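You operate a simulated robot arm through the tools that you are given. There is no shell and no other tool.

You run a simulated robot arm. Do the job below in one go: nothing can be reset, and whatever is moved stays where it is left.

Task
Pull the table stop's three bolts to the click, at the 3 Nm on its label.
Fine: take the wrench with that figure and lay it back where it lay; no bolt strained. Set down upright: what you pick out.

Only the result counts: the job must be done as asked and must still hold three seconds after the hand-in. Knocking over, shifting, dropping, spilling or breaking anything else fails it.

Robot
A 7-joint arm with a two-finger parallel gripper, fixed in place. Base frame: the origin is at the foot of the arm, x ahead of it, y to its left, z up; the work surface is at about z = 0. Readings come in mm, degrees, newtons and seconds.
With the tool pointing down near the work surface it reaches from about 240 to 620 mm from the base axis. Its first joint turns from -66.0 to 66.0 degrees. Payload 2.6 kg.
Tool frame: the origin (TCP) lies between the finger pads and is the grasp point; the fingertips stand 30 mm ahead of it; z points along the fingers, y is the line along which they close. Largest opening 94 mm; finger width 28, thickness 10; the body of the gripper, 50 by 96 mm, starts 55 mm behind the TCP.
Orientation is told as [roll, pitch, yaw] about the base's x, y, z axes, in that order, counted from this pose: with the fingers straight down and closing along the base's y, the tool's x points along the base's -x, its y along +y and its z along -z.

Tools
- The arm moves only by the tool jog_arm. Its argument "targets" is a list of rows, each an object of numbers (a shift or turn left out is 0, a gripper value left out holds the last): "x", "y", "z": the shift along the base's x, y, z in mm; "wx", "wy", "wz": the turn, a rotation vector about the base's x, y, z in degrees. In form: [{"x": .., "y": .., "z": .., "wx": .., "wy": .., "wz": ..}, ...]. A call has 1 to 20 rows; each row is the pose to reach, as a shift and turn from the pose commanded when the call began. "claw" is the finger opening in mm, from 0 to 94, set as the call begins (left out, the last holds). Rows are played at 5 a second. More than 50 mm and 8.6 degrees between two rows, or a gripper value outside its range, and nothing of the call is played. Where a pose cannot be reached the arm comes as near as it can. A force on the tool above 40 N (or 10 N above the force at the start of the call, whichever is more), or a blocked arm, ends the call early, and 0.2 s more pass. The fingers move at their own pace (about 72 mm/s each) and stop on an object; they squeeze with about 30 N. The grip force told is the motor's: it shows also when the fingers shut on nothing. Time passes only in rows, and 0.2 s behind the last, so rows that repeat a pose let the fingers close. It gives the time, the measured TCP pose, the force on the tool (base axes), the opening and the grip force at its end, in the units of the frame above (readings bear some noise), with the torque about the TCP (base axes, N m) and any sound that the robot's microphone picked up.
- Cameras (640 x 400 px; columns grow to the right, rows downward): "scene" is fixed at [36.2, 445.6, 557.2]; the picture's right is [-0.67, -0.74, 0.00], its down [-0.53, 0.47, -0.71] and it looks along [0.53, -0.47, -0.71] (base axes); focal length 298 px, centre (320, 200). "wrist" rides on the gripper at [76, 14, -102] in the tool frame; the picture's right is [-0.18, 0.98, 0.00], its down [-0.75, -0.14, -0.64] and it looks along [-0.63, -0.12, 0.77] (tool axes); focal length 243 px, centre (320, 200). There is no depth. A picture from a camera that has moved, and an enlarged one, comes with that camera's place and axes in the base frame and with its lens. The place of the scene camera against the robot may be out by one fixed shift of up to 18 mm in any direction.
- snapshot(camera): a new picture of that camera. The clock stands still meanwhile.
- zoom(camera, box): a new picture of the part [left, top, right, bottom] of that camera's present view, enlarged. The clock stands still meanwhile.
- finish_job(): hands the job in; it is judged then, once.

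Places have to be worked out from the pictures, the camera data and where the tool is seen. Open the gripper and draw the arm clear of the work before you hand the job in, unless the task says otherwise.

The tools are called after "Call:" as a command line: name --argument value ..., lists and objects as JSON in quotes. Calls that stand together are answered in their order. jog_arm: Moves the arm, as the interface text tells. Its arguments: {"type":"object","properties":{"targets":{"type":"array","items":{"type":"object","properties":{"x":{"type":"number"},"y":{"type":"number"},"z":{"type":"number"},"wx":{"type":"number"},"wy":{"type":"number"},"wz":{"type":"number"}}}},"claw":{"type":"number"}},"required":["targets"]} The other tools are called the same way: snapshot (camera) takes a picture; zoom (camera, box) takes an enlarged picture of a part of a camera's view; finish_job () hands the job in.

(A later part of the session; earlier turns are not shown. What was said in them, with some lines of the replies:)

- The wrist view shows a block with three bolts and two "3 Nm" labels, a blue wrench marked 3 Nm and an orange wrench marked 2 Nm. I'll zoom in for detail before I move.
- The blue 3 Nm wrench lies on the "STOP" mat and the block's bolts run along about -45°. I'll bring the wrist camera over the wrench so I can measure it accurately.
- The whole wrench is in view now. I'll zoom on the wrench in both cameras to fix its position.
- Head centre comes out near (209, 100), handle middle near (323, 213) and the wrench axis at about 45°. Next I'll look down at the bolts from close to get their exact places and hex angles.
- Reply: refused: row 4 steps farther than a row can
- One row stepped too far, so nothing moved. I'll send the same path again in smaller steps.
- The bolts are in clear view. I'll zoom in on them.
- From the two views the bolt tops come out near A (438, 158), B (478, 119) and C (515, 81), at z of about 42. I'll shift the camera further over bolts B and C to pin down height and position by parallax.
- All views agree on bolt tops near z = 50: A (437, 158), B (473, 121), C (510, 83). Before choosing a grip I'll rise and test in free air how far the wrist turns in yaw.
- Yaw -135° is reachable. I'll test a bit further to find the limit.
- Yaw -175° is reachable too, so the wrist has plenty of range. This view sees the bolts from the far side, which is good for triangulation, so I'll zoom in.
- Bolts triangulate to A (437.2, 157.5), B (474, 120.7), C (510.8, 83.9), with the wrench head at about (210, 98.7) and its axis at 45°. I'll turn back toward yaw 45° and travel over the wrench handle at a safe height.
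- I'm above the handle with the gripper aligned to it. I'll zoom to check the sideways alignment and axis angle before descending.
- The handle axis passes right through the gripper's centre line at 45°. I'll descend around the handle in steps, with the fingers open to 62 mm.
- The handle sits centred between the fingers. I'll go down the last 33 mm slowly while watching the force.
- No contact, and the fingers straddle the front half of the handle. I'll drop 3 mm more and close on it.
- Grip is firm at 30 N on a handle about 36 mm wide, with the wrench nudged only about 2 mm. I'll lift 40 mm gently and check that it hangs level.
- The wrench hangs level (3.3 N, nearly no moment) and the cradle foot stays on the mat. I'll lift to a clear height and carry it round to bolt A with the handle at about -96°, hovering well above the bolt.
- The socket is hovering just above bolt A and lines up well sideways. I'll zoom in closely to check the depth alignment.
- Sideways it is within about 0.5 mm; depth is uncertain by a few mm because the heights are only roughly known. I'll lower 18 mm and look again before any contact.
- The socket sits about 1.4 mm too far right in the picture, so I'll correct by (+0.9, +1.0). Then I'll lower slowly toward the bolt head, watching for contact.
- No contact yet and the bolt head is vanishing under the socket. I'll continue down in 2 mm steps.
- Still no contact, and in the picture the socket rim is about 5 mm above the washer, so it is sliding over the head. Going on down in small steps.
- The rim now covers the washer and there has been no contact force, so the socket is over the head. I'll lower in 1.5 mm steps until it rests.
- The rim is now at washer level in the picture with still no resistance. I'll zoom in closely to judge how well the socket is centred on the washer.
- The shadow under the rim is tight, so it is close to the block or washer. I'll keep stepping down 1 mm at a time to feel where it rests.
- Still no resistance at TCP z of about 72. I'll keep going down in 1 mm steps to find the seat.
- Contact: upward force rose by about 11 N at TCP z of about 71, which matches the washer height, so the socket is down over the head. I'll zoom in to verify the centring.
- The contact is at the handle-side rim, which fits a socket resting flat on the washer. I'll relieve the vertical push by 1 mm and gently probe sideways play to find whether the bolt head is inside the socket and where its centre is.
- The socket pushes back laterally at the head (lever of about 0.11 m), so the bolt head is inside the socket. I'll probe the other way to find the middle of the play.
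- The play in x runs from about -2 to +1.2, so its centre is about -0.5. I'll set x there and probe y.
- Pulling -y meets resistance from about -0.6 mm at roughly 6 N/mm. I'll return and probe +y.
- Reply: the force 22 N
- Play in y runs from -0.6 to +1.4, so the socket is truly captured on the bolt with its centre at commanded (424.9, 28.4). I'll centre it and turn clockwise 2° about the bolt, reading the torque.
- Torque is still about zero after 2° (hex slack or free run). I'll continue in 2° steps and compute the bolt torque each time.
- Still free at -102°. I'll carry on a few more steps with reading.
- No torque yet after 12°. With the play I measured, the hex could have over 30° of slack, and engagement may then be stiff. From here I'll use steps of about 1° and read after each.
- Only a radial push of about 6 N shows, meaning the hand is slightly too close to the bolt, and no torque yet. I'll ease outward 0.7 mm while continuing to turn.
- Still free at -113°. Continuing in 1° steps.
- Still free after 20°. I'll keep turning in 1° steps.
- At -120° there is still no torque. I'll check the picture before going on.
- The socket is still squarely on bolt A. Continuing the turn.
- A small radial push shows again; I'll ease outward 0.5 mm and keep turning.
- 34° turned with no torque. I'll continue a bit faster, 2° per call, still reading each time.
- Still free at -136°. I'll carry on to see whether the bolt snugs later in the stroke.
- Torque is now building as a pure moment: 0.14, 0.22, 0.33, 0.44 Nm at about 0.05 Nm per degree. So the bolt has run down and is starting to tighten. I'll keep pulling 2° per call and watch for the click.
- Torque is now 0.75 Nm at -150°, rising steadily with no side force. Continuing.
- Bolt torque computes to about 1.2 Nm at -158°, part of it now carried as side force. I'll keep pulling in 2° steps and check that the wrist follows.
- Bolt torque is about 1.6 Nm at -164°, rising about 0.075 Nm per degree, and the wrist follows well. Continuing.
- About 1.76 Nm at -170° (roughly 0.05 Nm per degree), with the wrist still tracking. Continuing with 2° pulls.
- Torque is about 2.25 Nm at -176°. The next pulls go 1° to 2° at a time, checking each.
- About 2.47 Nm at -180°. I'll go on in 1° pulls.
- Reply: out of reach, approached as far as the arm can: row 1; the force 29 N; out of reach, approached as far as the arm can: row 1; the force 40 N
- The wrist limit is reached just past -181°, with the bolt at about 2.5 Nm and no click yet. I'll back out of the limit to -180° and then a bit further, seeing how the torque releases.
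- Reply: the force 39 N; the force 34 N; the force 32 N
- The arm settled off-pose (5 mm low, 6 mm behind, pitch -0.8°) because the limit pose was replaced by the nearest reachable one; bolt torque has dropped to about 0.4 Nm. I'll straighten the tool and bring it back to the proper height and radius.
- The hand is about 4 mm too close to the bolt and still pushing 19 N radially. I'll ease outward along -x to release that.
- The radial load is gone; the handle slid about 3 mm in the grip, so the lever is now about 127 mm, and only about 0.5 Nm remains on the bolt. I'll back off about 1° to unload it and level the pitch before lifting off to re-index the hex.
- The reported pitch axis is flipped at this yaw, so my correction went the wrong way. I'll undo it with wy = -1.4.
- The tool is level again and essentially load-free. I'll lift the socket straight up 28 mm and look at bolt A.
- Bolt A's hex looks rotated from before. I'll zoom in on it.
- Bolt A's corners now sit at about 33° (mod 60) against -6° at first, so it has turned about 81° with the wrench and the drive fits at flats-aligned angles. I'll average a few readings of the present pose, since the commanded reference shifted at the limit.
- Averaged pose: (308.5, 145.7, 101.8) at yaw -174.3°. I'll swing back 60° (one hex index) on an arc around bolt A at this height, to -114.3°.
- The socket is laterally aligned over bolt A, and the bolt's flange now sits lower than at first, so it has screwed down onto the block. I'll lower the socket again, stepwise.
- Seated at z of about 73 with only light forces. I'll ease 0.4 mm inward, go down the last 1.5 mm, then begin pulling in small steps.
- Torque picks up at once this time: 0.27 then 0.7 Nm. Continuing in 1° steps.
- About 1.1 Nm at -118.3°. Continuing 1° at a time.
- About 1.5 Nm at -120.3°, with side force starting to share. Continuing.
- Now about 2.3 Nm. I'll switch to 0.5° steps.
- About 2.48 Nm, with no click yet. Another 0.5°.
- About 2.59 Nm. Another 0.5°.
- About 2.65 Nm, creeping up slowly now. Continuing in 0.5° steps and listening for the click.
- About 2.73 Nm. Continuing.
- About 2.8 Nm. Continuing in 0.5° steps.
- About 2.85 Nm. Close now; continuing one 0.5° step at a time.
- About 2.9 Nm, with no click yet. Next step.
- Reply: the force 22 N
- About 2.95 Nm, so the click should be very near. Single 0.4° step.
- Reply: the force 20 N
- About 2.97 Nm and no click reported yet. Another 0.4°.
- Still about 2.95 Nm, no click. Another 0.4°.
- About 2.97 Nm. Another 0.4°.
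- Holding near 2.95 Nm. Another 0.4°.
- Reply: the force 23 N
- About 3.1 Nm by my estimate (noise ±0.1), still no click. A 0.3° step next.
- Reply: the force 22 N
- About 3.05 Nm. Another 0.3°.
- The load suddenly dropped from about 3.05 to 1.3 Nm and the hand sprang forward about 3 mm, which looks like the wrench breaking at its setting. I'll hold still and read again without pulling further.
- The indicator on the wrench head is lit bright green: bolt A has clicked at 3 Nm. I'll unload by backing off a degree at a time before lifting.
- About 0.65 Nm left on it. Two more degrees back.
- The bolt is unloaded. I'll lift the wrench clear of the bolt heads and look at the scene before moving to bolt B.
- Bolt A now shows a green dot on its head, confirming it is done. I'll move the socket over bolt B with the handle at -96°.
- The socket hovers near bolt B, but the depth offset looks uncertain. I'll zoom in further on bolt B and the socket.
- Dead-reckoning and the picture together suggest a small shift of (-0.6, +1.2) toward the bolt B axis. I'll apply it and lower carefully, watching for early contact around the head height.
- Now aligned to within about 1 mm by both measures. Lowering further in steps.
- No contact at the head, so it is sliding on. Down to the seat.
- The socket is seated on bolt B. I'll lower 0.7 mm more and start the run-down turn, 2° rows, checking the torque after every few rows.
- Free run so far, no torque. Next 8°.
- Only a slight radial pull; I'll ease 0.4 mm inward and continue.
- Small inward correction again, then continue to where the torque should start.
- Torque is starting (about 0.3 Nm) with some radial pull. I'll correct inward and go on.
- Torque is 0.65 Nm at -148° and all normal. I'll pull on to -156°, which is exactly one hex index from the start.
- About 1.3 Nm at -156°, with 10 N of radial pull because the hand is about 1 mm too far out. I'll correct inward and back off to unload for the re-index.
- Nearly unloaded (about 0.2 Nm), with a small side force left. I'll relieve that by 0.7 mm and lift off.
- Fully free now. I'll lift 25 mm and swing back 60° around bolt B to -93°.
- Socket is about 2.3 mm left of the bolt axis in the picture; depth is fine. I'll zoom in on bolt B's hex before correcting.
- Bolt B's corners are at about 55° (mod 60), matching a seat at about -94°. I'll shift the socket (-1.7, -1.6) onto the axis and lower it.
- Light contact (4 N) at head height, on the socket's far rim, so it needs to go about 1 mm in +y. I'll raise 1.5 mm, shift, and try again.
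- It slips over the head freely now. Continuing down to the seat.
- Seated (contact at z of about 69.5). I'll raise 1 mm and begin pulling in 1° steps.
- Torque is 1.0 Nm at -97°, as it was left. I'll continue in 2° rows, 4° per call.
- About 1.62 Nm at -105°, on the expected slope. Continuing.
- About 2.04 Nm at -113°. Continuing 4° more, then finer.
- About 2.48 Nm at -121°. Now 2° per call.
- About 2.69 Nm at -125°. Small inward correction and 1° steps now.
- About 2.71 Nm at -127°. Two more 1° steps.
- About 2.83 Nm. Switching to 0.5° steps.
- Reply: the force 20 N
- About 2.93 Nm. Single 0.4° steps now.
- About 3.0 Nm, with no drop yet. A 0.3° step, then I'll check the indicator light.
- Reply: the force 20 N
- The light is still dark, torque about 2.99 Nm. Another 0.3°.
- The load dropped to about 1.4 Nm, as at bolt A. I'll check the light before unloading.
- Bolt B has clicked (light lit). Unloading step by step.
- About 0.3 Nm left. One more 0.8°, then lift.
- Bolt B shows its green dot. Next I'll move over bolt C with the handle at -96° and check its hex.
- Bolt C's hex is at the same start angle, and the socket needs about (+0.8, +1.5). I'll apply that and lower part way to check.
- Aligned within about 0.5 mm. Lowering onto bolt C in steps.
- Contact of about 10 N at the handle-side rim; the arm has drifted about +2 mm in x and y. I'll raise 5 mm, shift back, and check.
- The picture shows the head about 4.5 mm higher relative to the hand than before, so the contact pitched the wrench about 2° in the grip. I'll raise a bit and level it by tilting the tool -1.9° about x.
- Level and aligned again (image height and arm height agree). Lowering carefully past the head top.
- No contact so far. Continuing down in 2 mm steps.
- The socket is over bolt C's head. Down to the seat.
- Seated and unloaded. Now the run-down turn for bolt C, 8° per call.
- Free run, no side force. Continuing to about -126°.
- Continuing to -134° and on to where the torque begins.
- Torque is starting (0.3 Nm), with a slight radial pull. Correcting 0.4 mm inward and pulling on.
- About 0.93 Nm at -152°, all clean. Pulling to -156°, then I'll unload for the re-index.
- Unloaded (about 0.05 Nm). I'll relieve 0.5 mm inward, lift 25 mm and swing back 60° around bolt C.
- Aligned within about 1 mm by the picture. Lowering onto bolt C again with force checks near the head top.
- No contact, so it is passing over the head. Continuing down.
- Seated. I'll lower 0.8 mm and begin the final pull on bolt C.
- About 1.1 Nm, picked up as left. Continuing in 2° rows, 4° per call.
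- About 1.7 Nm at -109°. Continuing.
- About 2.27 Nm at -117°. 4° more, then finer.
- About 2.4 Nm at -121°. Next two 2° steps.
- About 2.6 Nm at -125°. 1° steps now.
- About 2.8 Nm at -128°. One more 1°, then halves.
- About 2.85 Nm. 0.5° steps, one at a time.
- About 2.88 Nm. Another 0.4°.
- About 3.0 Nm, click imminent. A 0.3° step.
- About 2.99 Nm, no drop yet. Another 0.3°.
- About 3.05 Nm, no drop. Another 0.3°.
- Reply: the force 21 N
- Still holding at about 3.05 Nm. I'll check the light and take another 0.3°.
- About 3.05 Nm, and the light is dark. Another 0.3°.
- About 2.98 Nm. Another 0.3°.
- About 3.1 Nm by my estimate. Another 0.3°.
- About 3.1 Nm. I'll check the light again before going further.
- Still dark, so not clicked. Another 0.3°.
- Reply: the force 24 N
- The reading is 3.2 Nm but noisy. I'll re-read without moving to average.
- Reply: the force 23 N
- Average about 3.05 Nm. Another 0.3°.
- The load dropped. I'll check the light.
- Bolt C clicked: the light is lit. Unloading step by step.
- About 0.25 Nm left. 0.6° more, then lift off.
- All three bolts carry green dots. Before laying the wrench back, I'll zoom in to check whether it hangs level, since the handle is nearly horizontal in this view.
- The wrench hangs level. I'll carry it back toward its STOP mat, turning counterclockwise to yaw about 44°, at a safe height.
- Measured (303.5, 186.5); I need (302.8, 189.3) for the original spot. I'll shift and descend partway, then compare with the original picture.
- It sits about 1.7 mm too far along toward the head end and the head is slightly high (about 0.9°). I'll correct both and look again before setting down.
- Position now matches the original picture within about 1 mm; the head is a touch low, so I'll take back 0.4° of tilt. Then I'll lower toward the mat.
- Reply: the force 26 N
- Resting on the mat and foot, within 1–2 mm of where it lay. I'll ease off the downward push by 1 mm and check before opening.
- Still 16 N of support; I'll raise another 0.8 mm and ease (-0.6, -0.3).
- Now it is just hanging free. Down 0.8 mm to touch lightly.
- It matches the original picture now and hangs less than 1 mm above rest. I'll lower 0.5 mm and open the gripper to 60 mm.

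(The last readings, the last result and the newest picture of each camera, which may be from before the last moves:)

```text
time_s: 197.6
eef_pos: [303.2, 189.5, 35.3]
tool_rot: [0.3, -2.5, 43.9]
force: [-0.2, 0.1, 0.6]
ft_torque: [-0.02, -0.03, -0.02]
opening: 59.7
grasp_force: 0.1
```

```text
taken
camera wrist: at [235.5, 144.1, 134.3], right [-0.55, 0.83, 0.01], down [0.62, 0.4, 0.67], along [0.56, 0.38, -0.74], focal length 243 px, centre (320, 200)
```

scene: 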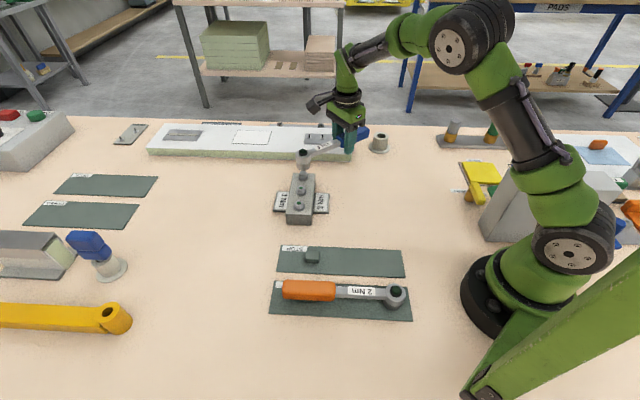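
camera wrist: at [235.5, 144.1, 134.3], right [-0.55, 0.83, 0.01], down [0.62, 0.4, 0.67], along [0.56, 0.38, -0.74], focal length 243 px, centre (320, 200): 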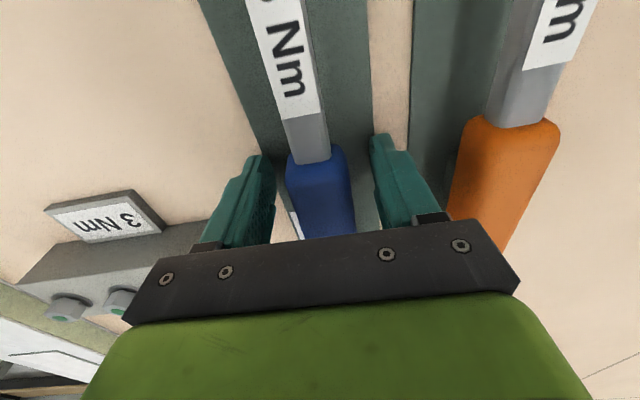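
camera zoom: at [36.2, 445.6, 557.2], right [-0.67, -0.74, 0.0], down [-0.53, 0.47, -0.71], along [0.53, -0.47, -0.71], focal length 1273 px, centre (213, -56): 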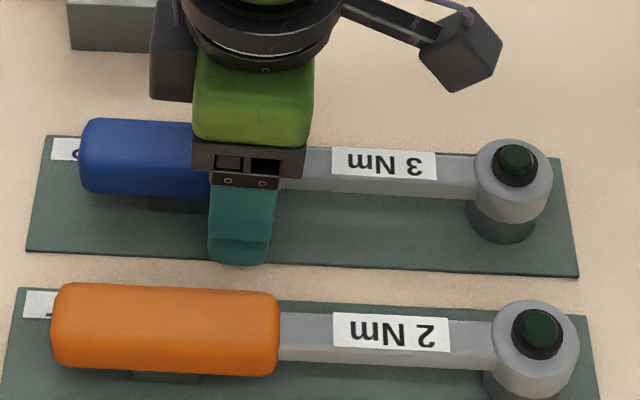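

Released, and the wrench sits where it was to within a pixel or two. I'll rise straight up, clear of it.

Call:
jog_arm --targets '[{"z": 6}, {"z": 15}, {"z": 30}, {"z": 60}, {"z": 100}, {"z": 145}, {"z": 190}, {"z": 220}]'

Call:
snapshot --camera "scene"

Call:
zoom --camera "scene" --box '[260, 160, 430, 330]'

```text
time_s: 199.4
eef_pos: [304.9, 192.8, 253.4]
tool_rot: [0.4, -2.5, 44.1]
force: [-0.4, 0.6, -0.1]
ft_torque: [-0.02, -0.02, 0.03]
opening: 59.9
grasp_force: 0.0
```

```text
taken
```

scene: 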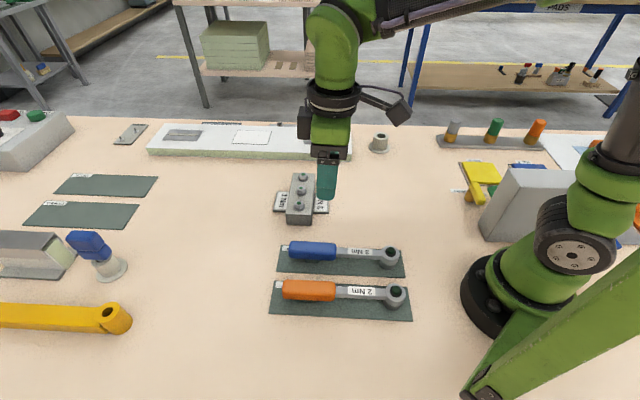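

```text
2.35 times, centred on (345, 245) of scene
camera zoom: at [36.2, 445.6, 557.2], right [-0.67, -0.74, 0.0], down [-0.53, 0.47, -0.71], along [0.53, -0.47, -0.71], focal length 702 px, centre (261, 94)
```

zoom: 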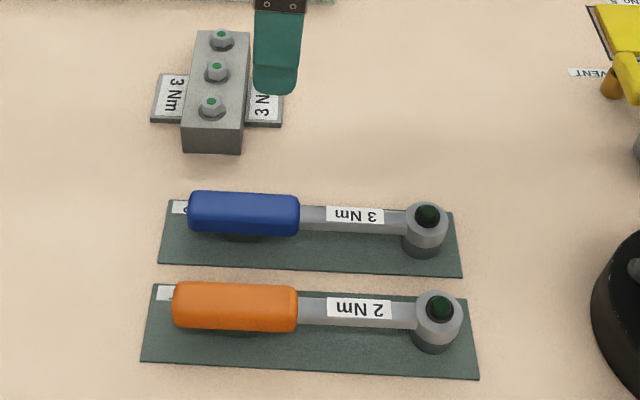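

The wrench is back on its STOP mat and the three bolts show green. I'll open the gripper fully and take a last close look before handing in.

Call:
jog_arm --claw 93 --targets '[{"x": -10, "y": 10, "z": 20}, {"x": -20, "y": 20, "z": 40}, {"x": -20, "y": 20, "z": 40}, {"x": -20, "y": 20, "z": 40}]'

Call:
zoom --camera "scene" --box '[270, 165, 340, 230]'

Call:
zoom --camera "scene" --box '[270, 230, 420, 290]'

```text
time_s: 200.4
eef_pos: [284.8, 212.1, 293.4]
tool_rot: [0.3, -2.5, 44.1]
force: [-0.3, -0.5, 0.4]
ft_torque: [-0.01, 0.02, 0.0]
opening: 92.9
grasp_force: 0.0
```

```text
6.15 times, centred on (305, 198) of scene
camera zoom: at [36.2, 445.6, 557.2], right [-0.67, -0.74, 0.0], down [-0.53, 0.47, -0.71], along [0.53, -0.47, -0.71], focal length 1836 px, centre (412, 215)
```

zoom: 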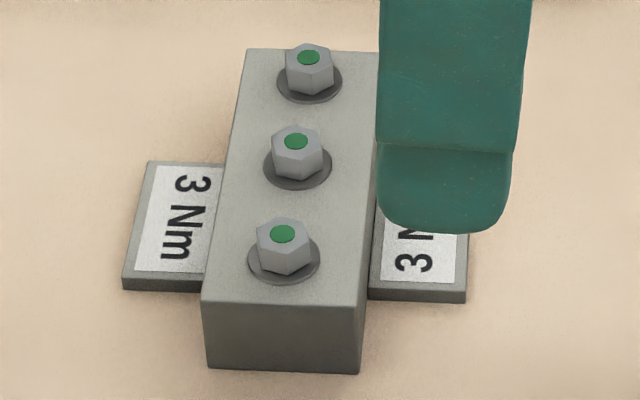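

```text
4.27 times, centred on (345, 260) of scene
camera zoom: at [36.2, 445.6, 557.2], right [-0.67, -0.74, 0.0], down [-0.53, 0.47, -0.71], along [0.53, -0.47, -0.71], focal length 1273 px, centre (213, -56)
```

zoom: 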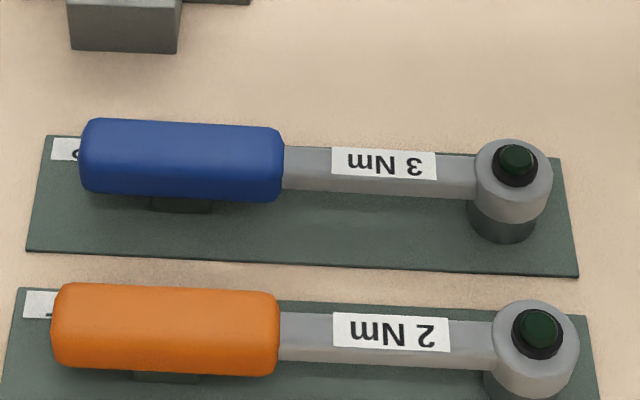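

All three bolts carry the green mark, the 3 Nm wrench lies upright on its STOP mat as before, and nothing else has moved. The gripper is open and clear, so I'm handing the job in.

Call:
finish_job

```text
The job is handed in.
```

All three bolts on the table stop are pulled to the click at 3 Nm. The wrench's light came on at each one, and each bolt head now carries a green mark.

- **Wrench:** I used the blue 3 Nm wrench from the STOP mat. It is back upright on that mat, within about 1 mm of where it lay judging by the before and after pictures.
- **Bolts:** I stopped at each click and backed the load off before lifting. My computed torque peaked at about 3.1 to 3.2 Nm just before the clicks, with a reading noise of about 0.1 Nm.
- **Arm limit:** The wrist ran out of travel once on the first bolt, at about 2.5 Nm. It pressed sideways on that bolt with up to about 38 N before I backed out, and I then finished it on a second stroke.
- **Surroundings:** Nothing else looks moved or knocked in the final pictures. The gripper is open and the arm is clear.
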